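You operate a simulated robot arm through the tools that you are given. There is no shell and no other tool. Be economical: measure what you need, move in short steps, check, and stop when the job is done.

You run a simulated robot arm. Do the job below in one go: nothing can be reset, and whatever is moved stays where it is left.

TASK
Put one of the chips from the top of the dark table in the small basket.
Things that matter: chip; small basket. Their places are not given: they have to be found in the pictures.

Only the result counts: the job must be done as asked and must still hold three seconds after the hand-in. Knocking over, shifting, dropping, spilling or breaking anything else fails it.

THE ROBOT
A 7-joint arm with a two-finger parallel gripper, fixed in place. Base frame: the origin is at the foot of the arm, x ahead of it, y to its left, z up; the work surface is at about z = 0. Readings come in m, rad, newtons and seconds.
With the tool pointing down near the work surface it reaches from about 0.24 to 0.62 m from the base axis. Its first joint turns from -1.152 to 1.152 rad. Payload 2.6 kg.
The TCP is the grasp point between the finger pads, 0.03 m short of the fingertips. In the tool frame z runs along the fingers and y along their closing line. Largest opening 0.094 m; finger width 0.028, thickness 0.01; the body of the gripper, 0.05 by 0.096 m, starts 0.055 m behind the TCP.
Orientation is that of the tool frame in the base frame, as [roll, pitch, yaw] about the fixed x, y, z axes, in that order (R = Rz(yaw) Ry(pitch) Rx(roll)). With the fingers straight down and closing along the base's y, the tool's x points along the base's -x, its y along +y and its z along -z.

THE INTERFACE
- The arm moves only by the tool jog_arm. Its argument "moves" is one flat list of numbers, 6 for each row, row after row: the shift along the base's x, y, z in units of 40 mm (1.0 is 40 mm), then the turn, a rotation vector about the base's x, y, z in units of 6 degrees (1.0 is 6 degrees). In form: [x, y, z, wx, wy, wz, x, y, z, wx, wy, wz, ...]. A call has 1 to 20 rows; each row shifts and turns the commanded pose from where the row before left it. "hand" is the opening, from 0 (shut) to 1 (fully open), set as the call begins (left out, the last holds). A call with a number of a shift or a turn outside -1 to 1 is refused whole. Rows are played at 5 a second. More than 0.05 m and 0.15 rad between two rows, or a gripper value outside its range, and nothing of the call is played. Where a pose cannot be reached the arm comes as near as it can. A force on the tool above 40 N (or 10 N above the force at the start of the call, whichever is more), or a blocked arm, ends the call early, and 0.2 s more pass. Each finger travels about 0.072 m/s and halts on what it meets, pressing with about 25 N; the grip force reading is that of the motor and also rises with nothing between the fingers. The clock runs only during rows and for 0.2 s after the last one: add rows that do not move to give the fingers time. It gives the time, the measured TCP pose, the force on the tool (base axes), the opening and the grip force at its end, in the units of the frame above (readings bear some noise).
- Cameras (640 x 400 px; columns grow to the right, rows downward): "scene" is fixed at [0.0349, 0.4306, 0.5529]; the picture's right is [-0.78, -0.63, 0.00], its down [-0.47, 0.59, -0.66] and it looks along [0.41, -0.51, -0.75] (base axes); focal length 360 px, centre (320, 200). "wrist" rides on the gripper at [-0.037, 0, -0.058] in the tool frame; the picture's right is [0.00, -1.00, 0.00], its down [0.97, 0.00, -0.24] and it looks along [0.24, 0.00, 0.97] (tool axes); focal length 218 px, centre (320, 200).
- grab_frame(camera): a new picture of that camera. The clock stands still meanwhile.
- probe_pixels(camera, pixels): there is no depth. For up to 12 entries [column, row, z] of the newest picture of that camera ("zoom" is the newest enlarged one), the place [x, y] in the base frame at which the ray of that pixel passes the height z, good to about 0.002 m, but the place of the scene camera against the robot may be out by one fixed shift of up to 0.018 m in any direction. The clock stands still meanwhile.
- inspect(camera, box): a new picture of the part [left, top, right, bottom] of that camera's present view, enlarged. The clock stands still meanwhile.
- finish_job(): hands the job in; it is judged then, once.

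Go step by step. Measure first, check grasps and placings, and put right what went wrong. The budget is 60 turns and 26 pictures, counting those below and the enlarged ones. Unless the task says otherwise, let go and move clear before handing in, and close with one line.

The tools are called after "Call:" by a JSON object that holds its "op" and its "data". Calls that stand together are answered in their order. jog_arm: Moves the arm, as the interface text tells. Its arguments: {"type":"object","properties":{"moves":{"type":"array"},"hand":{"type":"number"}},"required":["moves"]} The other tools are called the same way: grab_frame (camera) takes a picture; probe_pixels (camera, pixels) gives the place at which the rays of pixels pass given heights; inspect (camera, box) takes an enlarged picture of a part of a camera's view; finish_job () hands the job in.

At the start:

```text
time_s: 0.0
ee_pos: [0.2483, 0.2647, 0.2963]
orientation: [-3.141, -0.001, -3.141]
force: [0.0, -0.7, 0.3]
finger_gap: 0.0943
finger_force: 0.1
```

scene: 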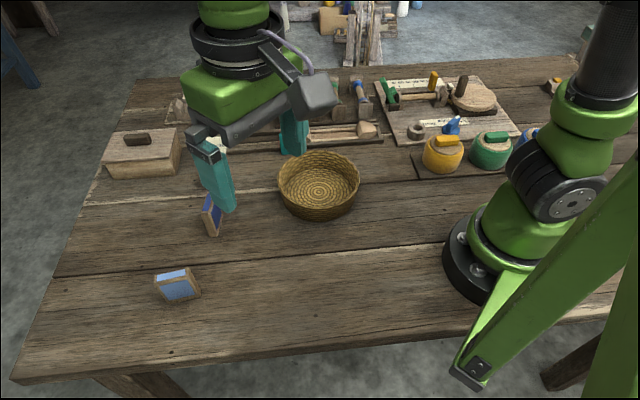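
wrist: 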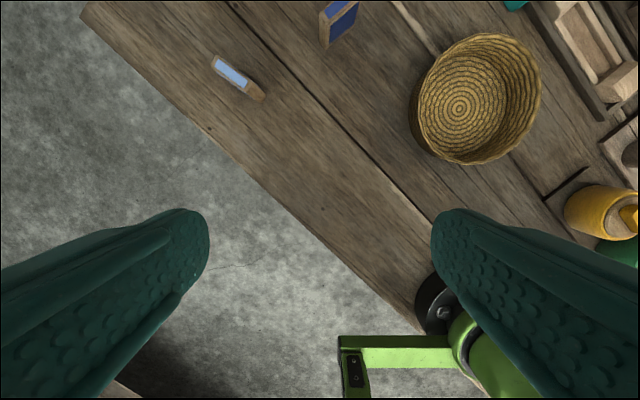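

The pictures show a wooden table, a basket at about scene (318,185), and two blue-faced pieces at (178,285) and (212,215). I'll enlarge to see which things are the chips.

Call:
{"op": "inspect", "data": {"camera": "scene", "box": [80, 120, 400, 320]}}

Call:
{"op": "inspect", "data": {"camera": "scene", "box": [320, 50, 600, 225]}}

Call:
{"op": "inspect", "data": {"camera": "wrist", "box": [180, 0, 640, 290]}}

```text
2.00 times, centred on (240, 220) of scene
```

zoom: 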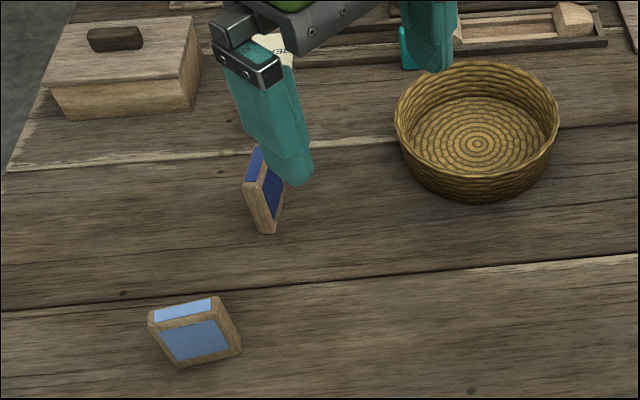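

```text
2.29 times, centred on (460, 138) of scene
```

zoom: 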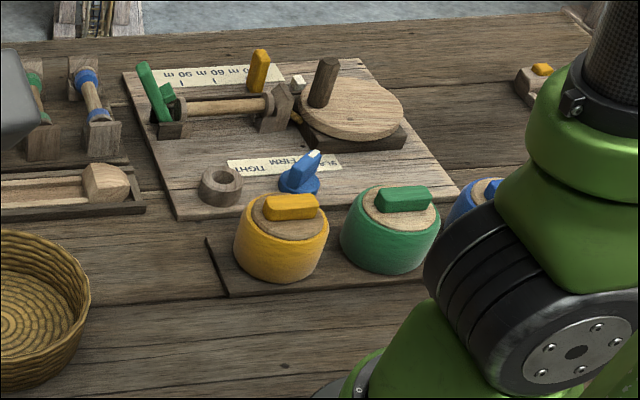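

```text
1.38 times, centred on (410, 145) of wrist
```

zoom: 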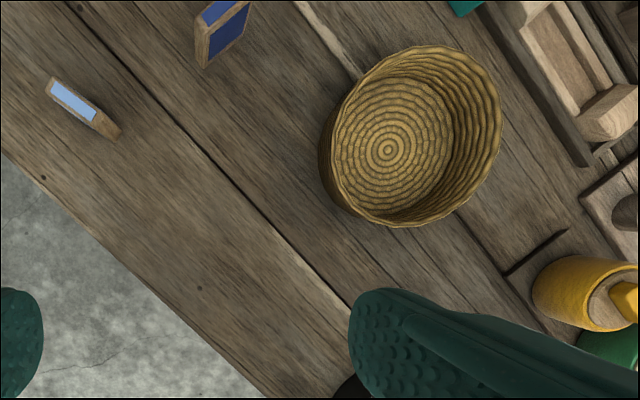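

Blue-faced pieces look like upright blocks; nothing is yet plainly a "chip" or a separate "dark table". I'll raise the arm and move it to see the rest.

Call:
{"op": "jog_arm", "data": {"moves": [0, 0, 1, 0, 0, 0, 0, 0, 1, 0, 0, 0, 0, -1, 0.5, 0, 0, 0, 0.5, -1, 0, 0, 0, 0, 0.5, -1, 0, 0, 0, 0, 0.5, -1, 0, 0, 0, 0, 0.5, -1, 0, 0, 0, 0, 0, 0, 0, 0, 0, 0]}}

Call:
{"op": "grab_frame", "data": {"camera": "wrist"}}

Call:
{"op": "grab_frame", "data": {"camera": "scene"}}

```text
time_s: 1.8
ee_pos: [0.3278, 0.0609, 0.3963]
orientation: [3.141, 0.001, -3.139]
force: [-0.4, -0.1, -0.5]
finger_gap: 0.0938
finger_force: 0.0
```

```text
20 pictures are left
```

wrist: 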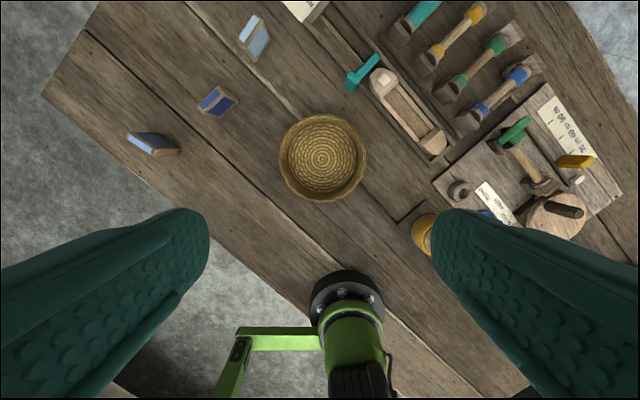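

```text
19 pictures are left
```

scene: 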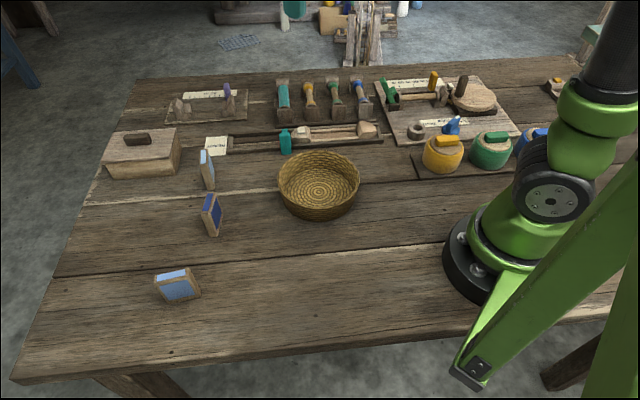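

Three blue-faced pieces stand on the table (scene (178,285), (212,215), (207,170)), with labels at (216,146). I'll enlarge the labels and devices.

Call:
{"op": "inspect", "data": {"camera": "scene", "box": [95, 75, 255, 175]}}

Call:
{"op": "inspect", "data": {"camera": "scene", "box": [230, 65, 390, 165]}}

Call:
{"op": "inspect", "data": {"camera": "scene", "box": [130, 130, 258, 310]}}

Call:
{"op": "inspect", "data": {"camera": "scene", "box": [370, 60, 610, 210]}}

```text
4.00 times, centred on (175, 125) of scene
```

zoom: 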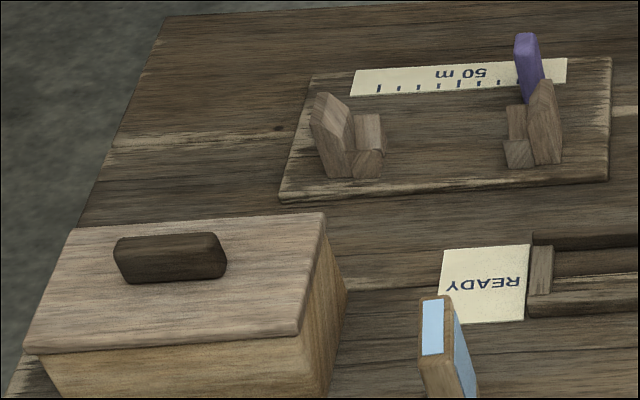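

```text
4.00 times, centred on (310, 115) of scene
```

zoom: 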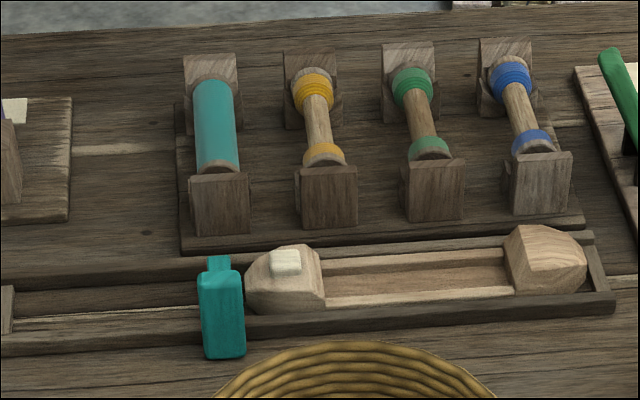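

```text
2.22 times, centred on (194, 220) of scene
```

zoom: 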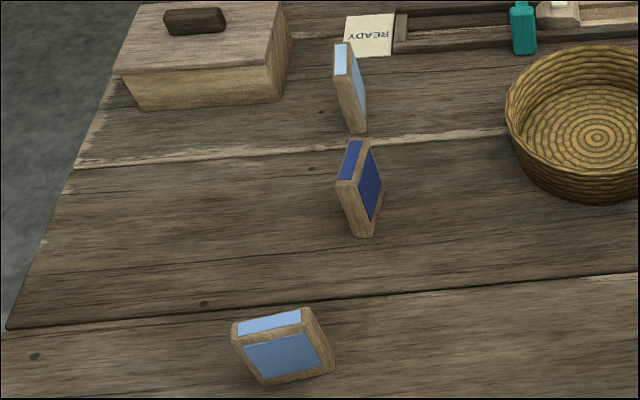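

```text
2.67 times, centred on (490, 135) of scene
```

zoom: 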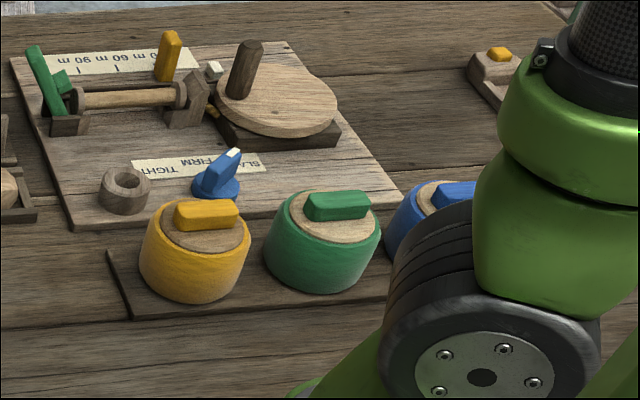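

The three blue-faced pieces are colour chips standing on edge on the bench; the basket is the woven one. I'll locate the nearest chips and the basket through both cameras.

Call:
{"op": "probe_pixels", "data": {"camera": "wrist", "pixels": [[128, 137, 0.045], [177, 152, 0.0], [200, 106, 0.045], [228, 92, 0.045], [216, 117, 0.0], [238, 101, 0.0], [281, 158, 0.06], [366, 155, 0.06], [324, 116, 0.06], [324, 202, 0.06]]}}

Call:
{"op": "probe_pixels", "data": {"camera": "scene", "pixels": [[155, 279, 0.04], [186, 269, 0.04], [165, 302, 0.0], [200, 296, 0.0], [213, 236, 0.0], [203, 207, 0.045], [211, 193, 0.045], [277, 178, 0.06], [360, 178, 0.06], [318, 153, 0.06], [318, 207, 0.06]]}}

Call:
{"op": "inspect", "data": {"camera": "wrist", "box": [110, 0, 380, 220]}}

```text
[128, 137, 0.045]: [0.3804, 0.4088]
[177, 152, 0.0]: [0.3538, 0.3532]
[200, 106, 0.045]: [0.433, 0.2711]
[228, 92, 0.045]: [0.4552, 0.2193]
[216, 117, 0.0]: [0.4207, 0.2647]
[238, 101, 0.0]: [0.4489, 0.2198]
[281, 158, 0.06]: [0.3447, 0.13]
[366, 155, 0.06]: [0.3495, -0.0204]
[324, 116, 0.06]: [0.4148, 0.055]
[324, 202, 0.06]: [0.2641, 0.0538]
```

```text
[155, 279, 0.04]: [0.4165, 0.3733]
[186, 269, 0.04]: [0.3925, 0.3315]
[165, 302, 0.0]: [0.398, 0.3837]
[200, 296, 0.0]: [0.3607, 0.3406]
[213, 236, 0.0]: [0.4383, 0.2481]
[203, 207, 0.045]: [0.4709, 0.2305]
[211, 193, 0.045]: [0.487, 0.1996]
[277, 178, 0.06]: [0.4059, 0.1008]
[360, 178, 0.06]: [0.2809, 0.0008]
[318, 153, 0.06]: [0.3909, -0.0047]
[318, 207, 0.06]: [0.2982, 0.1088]
```

```text
1.82 times, centred on (245, 110) of wrist
```

zoom: 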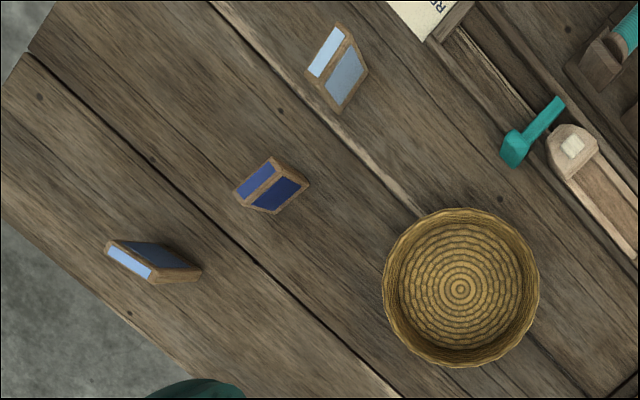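

Wrist zoom shows the front chip isolated, around (0.36,0.37), long side running about 50–60° in base axes. I'll go above it and turn the gripper about 54° to close across its thickness.

Call:
{"op": "jog_arm", "data": {"moves": [0, 1, 0, 0, 0, 1, 0, 1, 0, 0, 0, 1, 0, 1, -0.5, 0, 0, 1, 0, 1, -0.5, 0, 0, 1, 0.5, 1, -0.5, 0, 0, 1, 0.5, 1, -0.5, 0, 0, 1, 0, 1, -0.5, 0, 0, 1, 0, 0.6, -0.5, 0, 0, 1, 0, 0, -1, 0, 0, 1, 0, 0, -0.5, 0, 0, 0, 0, 0, 0, 0, 0, 0]}}

Call:
{"op": "grab_frame", "data": {"camera": "wrist"}}

```text
time_s: 4.2
ee_pos: [0.3669, 0.3673, 0.218]
orientation: [-3.141, 0.0, -2.197]
force: [-0.4, 0.0, 0.8]
finger_gap: 0.0939
finger_force: 0.0
```

```text
13 pictures are left
```

wrist: 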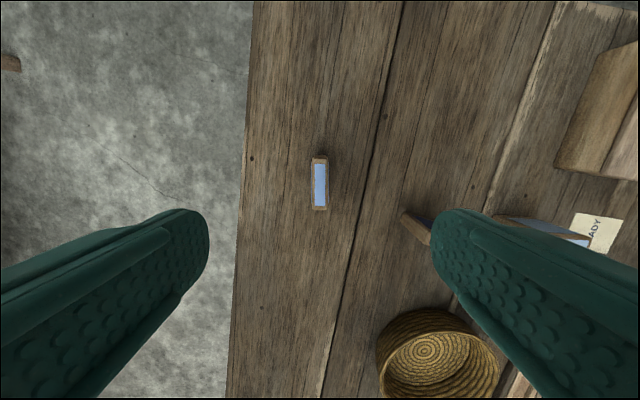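

The chip is at columns 311–328, rows 157–210, well aligned with the fingers. I'll measure its top and get an enlarged view.

Call:
{"op": "inspect", "data": {"camera": "wrist", "box": [270, 140, 370, 220]}}

Call:
{"op": "probe_pixels", "data": {"camera": "wrist", "pixels": [[312, 159, 0.04], [327, 159, 0.04], [312, 209, 0.04], [327, 209, 0.04], [319, 184, 0.04], [319, 184, 0.06], [405, 300, 0.06], [403, 213, 0.04]]}}

```text
5.00 times, centred on (320, 180) of wrist
```

zoom: 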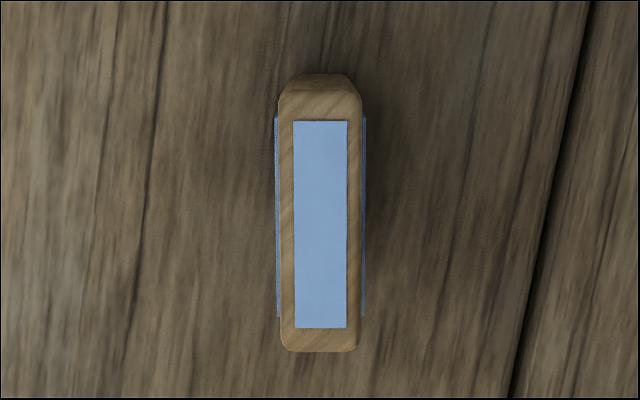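

```text
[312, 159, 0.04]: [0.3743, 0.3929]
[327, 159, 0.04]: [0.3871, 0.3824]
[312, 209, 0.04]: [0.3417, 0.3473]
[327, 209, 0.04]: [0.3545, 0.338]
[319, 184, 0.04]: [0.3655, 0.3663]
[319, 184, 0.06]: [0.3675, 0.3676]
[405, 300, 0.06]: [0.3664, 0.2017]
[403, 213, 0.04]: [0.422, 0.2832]
```

Chip centre (0.3655,0.3663) sits under the TCP within 1 mm and is aligned. Descending straight to TCP z ≈ 0.04.

Call:
{"op": "jog_arm", "data": {"moves": [0, 0, -1, 0, 0, 0, 0, 0, -1, 0, 0, 0, 0, 0, -1, 0, 0, 0, 0, 0, -0.75, 0, 0, 0, 0, 0, -0.4, 0, 0, 0, 0, 0, -0.25, 0, 0, 0, 0, 0, 0, 0, 0, 0], "hand": 1}}

Call:
{"op": "grab_frame", "data": {"camera": "wrist"}}

```text
time_s: 5.8
ee_pos: [0.3687, 0.3681, 0.0399]
orientation: [3.14, 0.002, -2.197]
force: [0.0, 0.3, 0.4]
finger_gap: 0.0937
finger_force: 0.0
```

```text
11 pictures are left
```

wrist: 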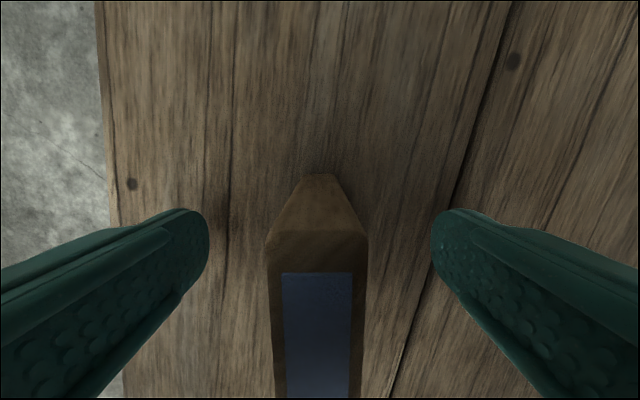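

The chip stands midway between the fingers (columns 267–368). Closing now.

Call:
{"op": "jog_arm", "data": {"moves": [0, 0, 0, 0, 0, 0, 0, 0, 0, 0, 0, 0, 0, 0, 0, 0, 0, 0, 0, 0, 0, 0, 0, 0, 0, 0, 0, 0, 0, 0], "hand": 0}}

```text
time_s: 7.0
ee_pos: [0.3684, 0.3687, 0.0397]
orientation: [3.141, -0.001, -2.2]
force: [-0.4, 0.3, -0.2]
finger_gap: 0.0194
finger_force: 24.9
```

Gripped: gap 0.019 m, force 25 N. Lifting and moving over toward the basket at about (0.343,0.055).

Call:
{"op": "jog_arm", "data": {"moves": [0, 0, 0.5, 0, 0, 0, 0, 0, 1, 0, 0, 0, 0, 0, 1, 0, 0, 0, 0, 0, 1, 0, 0, 0, 0, 0, 1, 0, 0, 0, 0, -1, 0.3, 0, 0, 0, -0.1, -1, 0, 0, 0, 0, -0.1, -1, 0, 0, 0, 0, -0.1, -1, 0, 0, 0, 0, -0.1, -1, 0, 0, 0, 0, -0.1, -1, 0, 0, 0, 0, -0.1, -1, 0, 0, 0, 0, 0, -0.8, 0, 0, 0, 0, 0, 0, 0, 0, 0, 0]}}

Call:
{"op": "grab_frame", "data": {"camera": "wrist"}}

Call:
{"op": "grab_frame", "data": {"camera": "scene"}}

```text
time_s: 10.0
ee_pos: [0.3463, 0.0549, 0.2318]
orientation: [-3.141, -0.001, -2.199]
force: [0.4, -0.6, 0.1]
finger_gap: 0.0196
finger_force: 24.6
```

```text
10 pictures are left
```

wrist: 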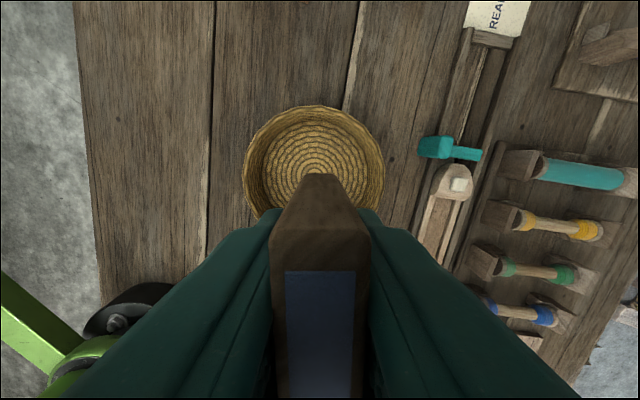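

```text
9 pictures are left
```

scene: 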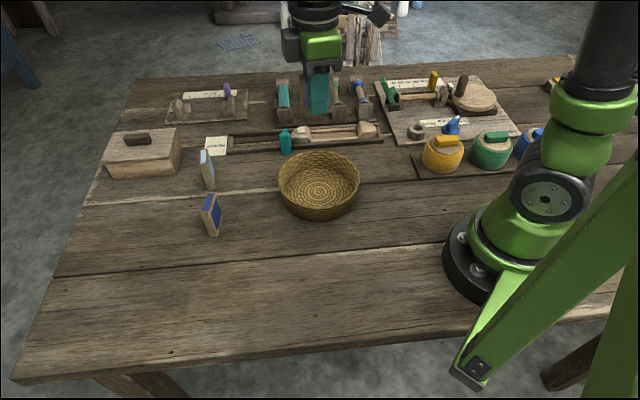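

The chip is held; the basket rim spans columns 243–384 and its spiral centre is near (315,172). I'll probe to centre on it.

Call:
{"op": "probe_pixels", "data": {"camera": "wrist", "pixels": [[315, 172, 0.005], [243, 165, 0.05], [384, 165, 0.05], [314, 105, 0.05]]}}

Call:
{"op": "inspect", "data": {"camera": "wrist", "box": [220, 90, 410, 240]}}

```text
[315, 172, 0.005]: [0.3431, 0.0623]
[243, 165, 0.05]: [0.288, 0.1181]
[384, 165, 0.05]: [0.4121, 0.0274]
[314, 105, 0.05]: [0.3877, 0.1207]
```

```text
2.67 times, centred on (315, 165) of wrist
```

zoom: 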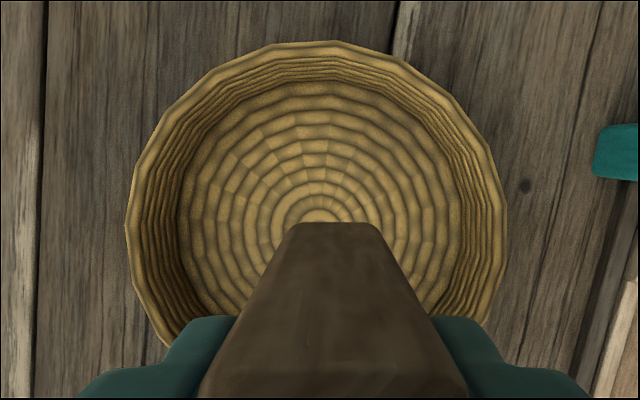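

Basket centre comes out near (0.341,0.058), 5 mm from the TCP, with plenty of room inside. Lowering to just above its floor.

Call:
{"op": "jog_arm", "data": {"moves": [-0.13, 0.08, 0, 0, 0, 0, 0, 0, -1, 0, 0, 0, 0, 0, -1, 0, 0, 0, 0, 0, -1, 0, 0, 0, 0, 0, -0.7, 0, 0, 0, 0, 0, -0.4, 0, 0, 0, 0, 0, -0.3, 0, 0, 0, 0, 0, 0, 0, 0, 0]}}

Call:
{"op": "grab_frame", "data": {"camera": "scene"}}

```text
time_s: 11.8
ee_pos: [0.3385, 0.0602, 0.0547]
orientation: [-3.141, -0.001, -2.2]
force: [1.2, 0.4, 0.2]
finger_gap: 0.0194
finger_force: 25.4
```

```text
7 pictures are left
```

scene: 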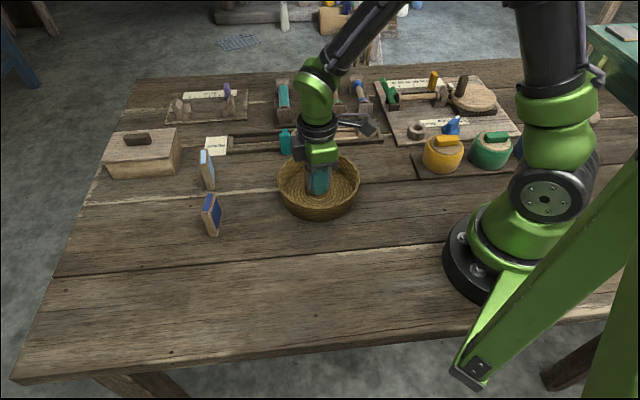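

With the arm moved, the right edge of the scene shows another, dark-green table at (615,50) with something on it at (622,33). Before letting go I must see whether that is the "dark table".

Call:
{"op": "inspect", "data": {"camera": "scene", "box": [540, 0, 640, 100]}}

```text
4.00 times, centred on (590, 50) of scene
```

zoom: 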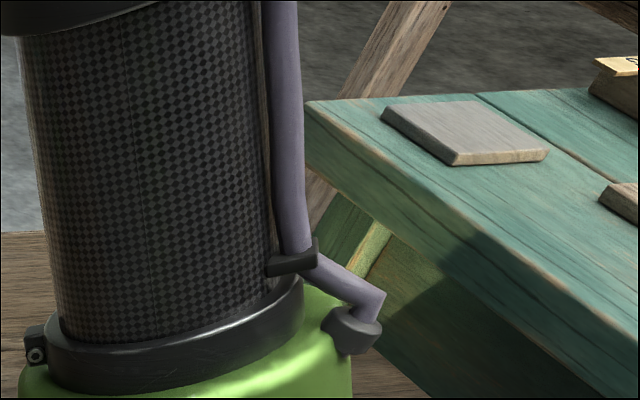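

That side table is teal, at about y = −1.2 m and out of reach, so the brown workbench is the dark table. Still, the bench's right end has been hidden, so I'll lift the chip and check there before committing.

Call:
{"op": "jog_arm", "data": {"moves": [0, 0, 1, 0, 0, 0, 0, 0, 1, 0, 0, 0, 0, 0, 1, 0, 0, 0, 0, 0, 1, 0, 0, 0, 0, 0, 1, 0, 0, 0, 0, 0, 1, 0, 0, 0, 0, 0, 1, 0, 0, -1, 0, -1, 0, 0, 0, -1, 0, -1, 0, 0, 0, -1, 0, -1, 0, 0, 0, -1, 0, -1, 0, 0, 0, -1, 0, 0, 0, 0, 0, -1, 0, 0, 0, 0, 0, -1, 0, 0, 0, 0, 0, -1, 0, 0, 0, 0, 0, -1, 0, 0, 0, 0, 0, -1, 0, 0, 0, 0, 0, 0]}}

Call:
{"op": "grab_frame", "data": {"camera": "wrist"}}

```text
time_s: 15.4
ee_pos: [0.3393, -0.1018, 0.336]
orientation: [-3.141, 0.0, 3.035]
force: [-0.6, -0.7, -0.4]
finger_gap: 0.0193
finger_force: 24.5
```

```text
5 pictures are left
```

wrist: 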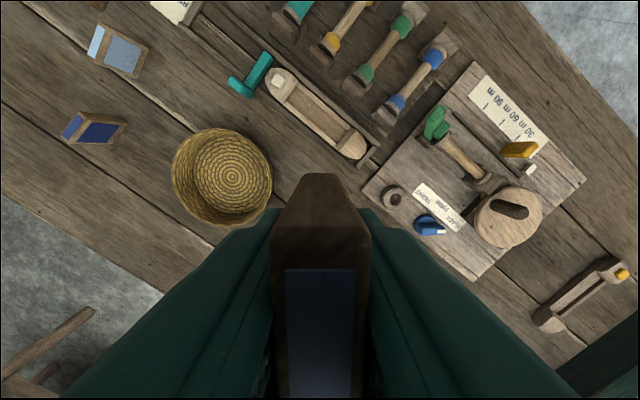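

The bench's right end holds only winding tools and no other chips, so the blue colour chips are the ones meant. Returning along the same path to the basket.

Call:
{"op": "jog_arm", "data": {"moves": [0, 1, 0, 0, 0, 1, 0, 1, 0, 0, 0, 1, 0, 1, 0, 0, 0, 1, 0, 1, 0, 0, 0, 1, 0, 0, 0, 0, 0, 1, 0, 0, 0, 0, 0, 1, 0, 0, 0, 0, 0, 1, 0, 0, 0, 0, 0, 1, 0, 0, 0, 0, 0, 1, 0, 0, 0, 0, 0, 1, 0.05, -0.05, -1, 0, 0, 0, 0, 0, -1, 0, 0, 0, 0, 0, -1, 0, 0, 0, 0, 0, -1, 0, 0, 0, 0, 0, -1, 0, 0, 0, 0, 0, -1, 0, 0, 0, 0, 0, -0.7, 0, 0, 0, 0, 0, -0.3, 0, 0, 0, 0, 0, -0.1, 0, 0, 0, 0, 0, 0, 0, 0, 0]}}

```text
time_s: 19.6
ee_pos: [0.3415, 0.0586, 0.0533]
orientation: [3.141, -0.001, -2.198]
force: [0.4, 0.1, -0.2]
finger_gap: 0.0194
finger_force: 25.0
```

The chip is back in the basket's middle at TCP z 0.053, no contact yet. Easing down in 1–2 mm steps to find the floor.

Call:
{"op": "jog_arm", "data": {"moves": [0, 0, -0.05, 0, 0, 0, 0, 0, -0.05, 0, 0, 0, 0, 0, -0.04, 0, 0, 0, 0, 0, 0, 0, 0, 0]}}

```text
time_s: 20.6
ee_pos: [0.341, 0.0571, 0.0474]
orientation: [-3.14, -0.002, -2.2]
force: [0.8, -0.7, -0.3]
finger_gap: 0.0196
finger_force: 25.4
```

Call:
{"op": "jog_arm", "data": {"moves": [0, 0, -0.03, 0, 0, 0, 0, 0, -0.03, 0, 0, 0, 0, 0, 0, 0, 0, 0]}}

```text
time_s: 21.4
ee_pos: [0.3419, 0.0573, 0.0451]
orientation: [-3.139, 0.002, -2.2]
force: [-7.0, -0.1, 23.5]
finger_gap: 0.0194
finger_force: 25.0
```

The upward force of 23 N shows the chip has touched the basket floor. Backing off 1 mm, then opening partway.

Call:
{"op": "jog_arm", "data": {"moves": [0, 0, 0.03, 0, 0, 0, 0, 0, 0, 0, 0, 0]}}

Call:
{"op": "jog_arm", "data": {"moves": [0, 0, 0, 0, 0, 0, 0, 0, 0, 0, 0, 0, 0, 0, 0, 0, 0, 0], "hand": 0.5}}

```text
time_s: 22.0
ee_pos: [0.3428, 0.0582, 0.0458]
orientation: [-3.14, 0.002, -2.199]
force: [2.0, 2.8, 6.4]
finger_gap: 0.0193
finger_force: 25.1
```

```text
time_s: 22.8
ee_pos: [0.3411, 0.0562, 0.0455]
orientation: [-3.14, 0.001, -2.199]
force: [0.4, 0.5, 0.0]
finger_gap: 0.0471
finger_force: 0.1
```

Released with no force on the tool. Rising straight up and moving clear.

Call:
{"op": "jog_arm", "data": {"moves": [0, 0, 0.5, 0, 0, 0, 0, 0, 1, 0, 0, 0, 0, 0, 1, 0, 0, 0, 0, 0, 1, 0, 0, 0, 0, 0, 1, 0, 0, 0, 0, 0, 1, 0, 0, 0, 0, 0, 0, 0, 0, 0]}}

Call:
{"op": "grab_frame", "data": {"camera": "scene"}}

Call:
{"op": "grab_frame", "data": {"camera": "wrist"}}

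```text
time_s: 24.4
ee_pos: [0.3429, 0.0555, 0.268]
orientation: [3.141, 0.0, -2.198]
force: [1.3, 0.2, 0.4]
finger_gap: 0.0469
finger_force: 0.0
```

```text
4 pictures are left
```

scene: 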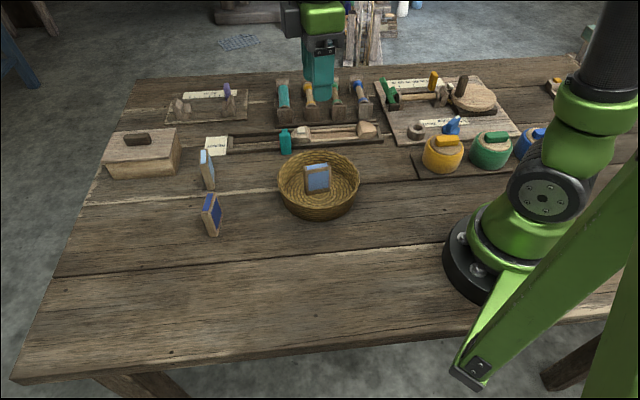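

```text
3 pictures are left
```

wrist: 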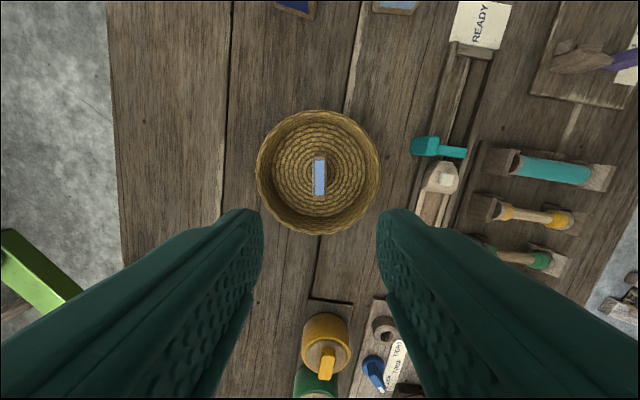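

The chip stands in the basket's middle (scene (317,178), wrist (319,175)). The basket and everything else are where they were, so I'm handing in.

Call:
{"op": "finish_job", "data": {}}

```text
The job is handed in.
```

One light-blue chip from the dark workbench is standing in the small basket, the gripper is clear, and nothing else was moved. I took the blue-faced pieces on the brown bench to be the chips; the only other table in view was teal and out of reach.
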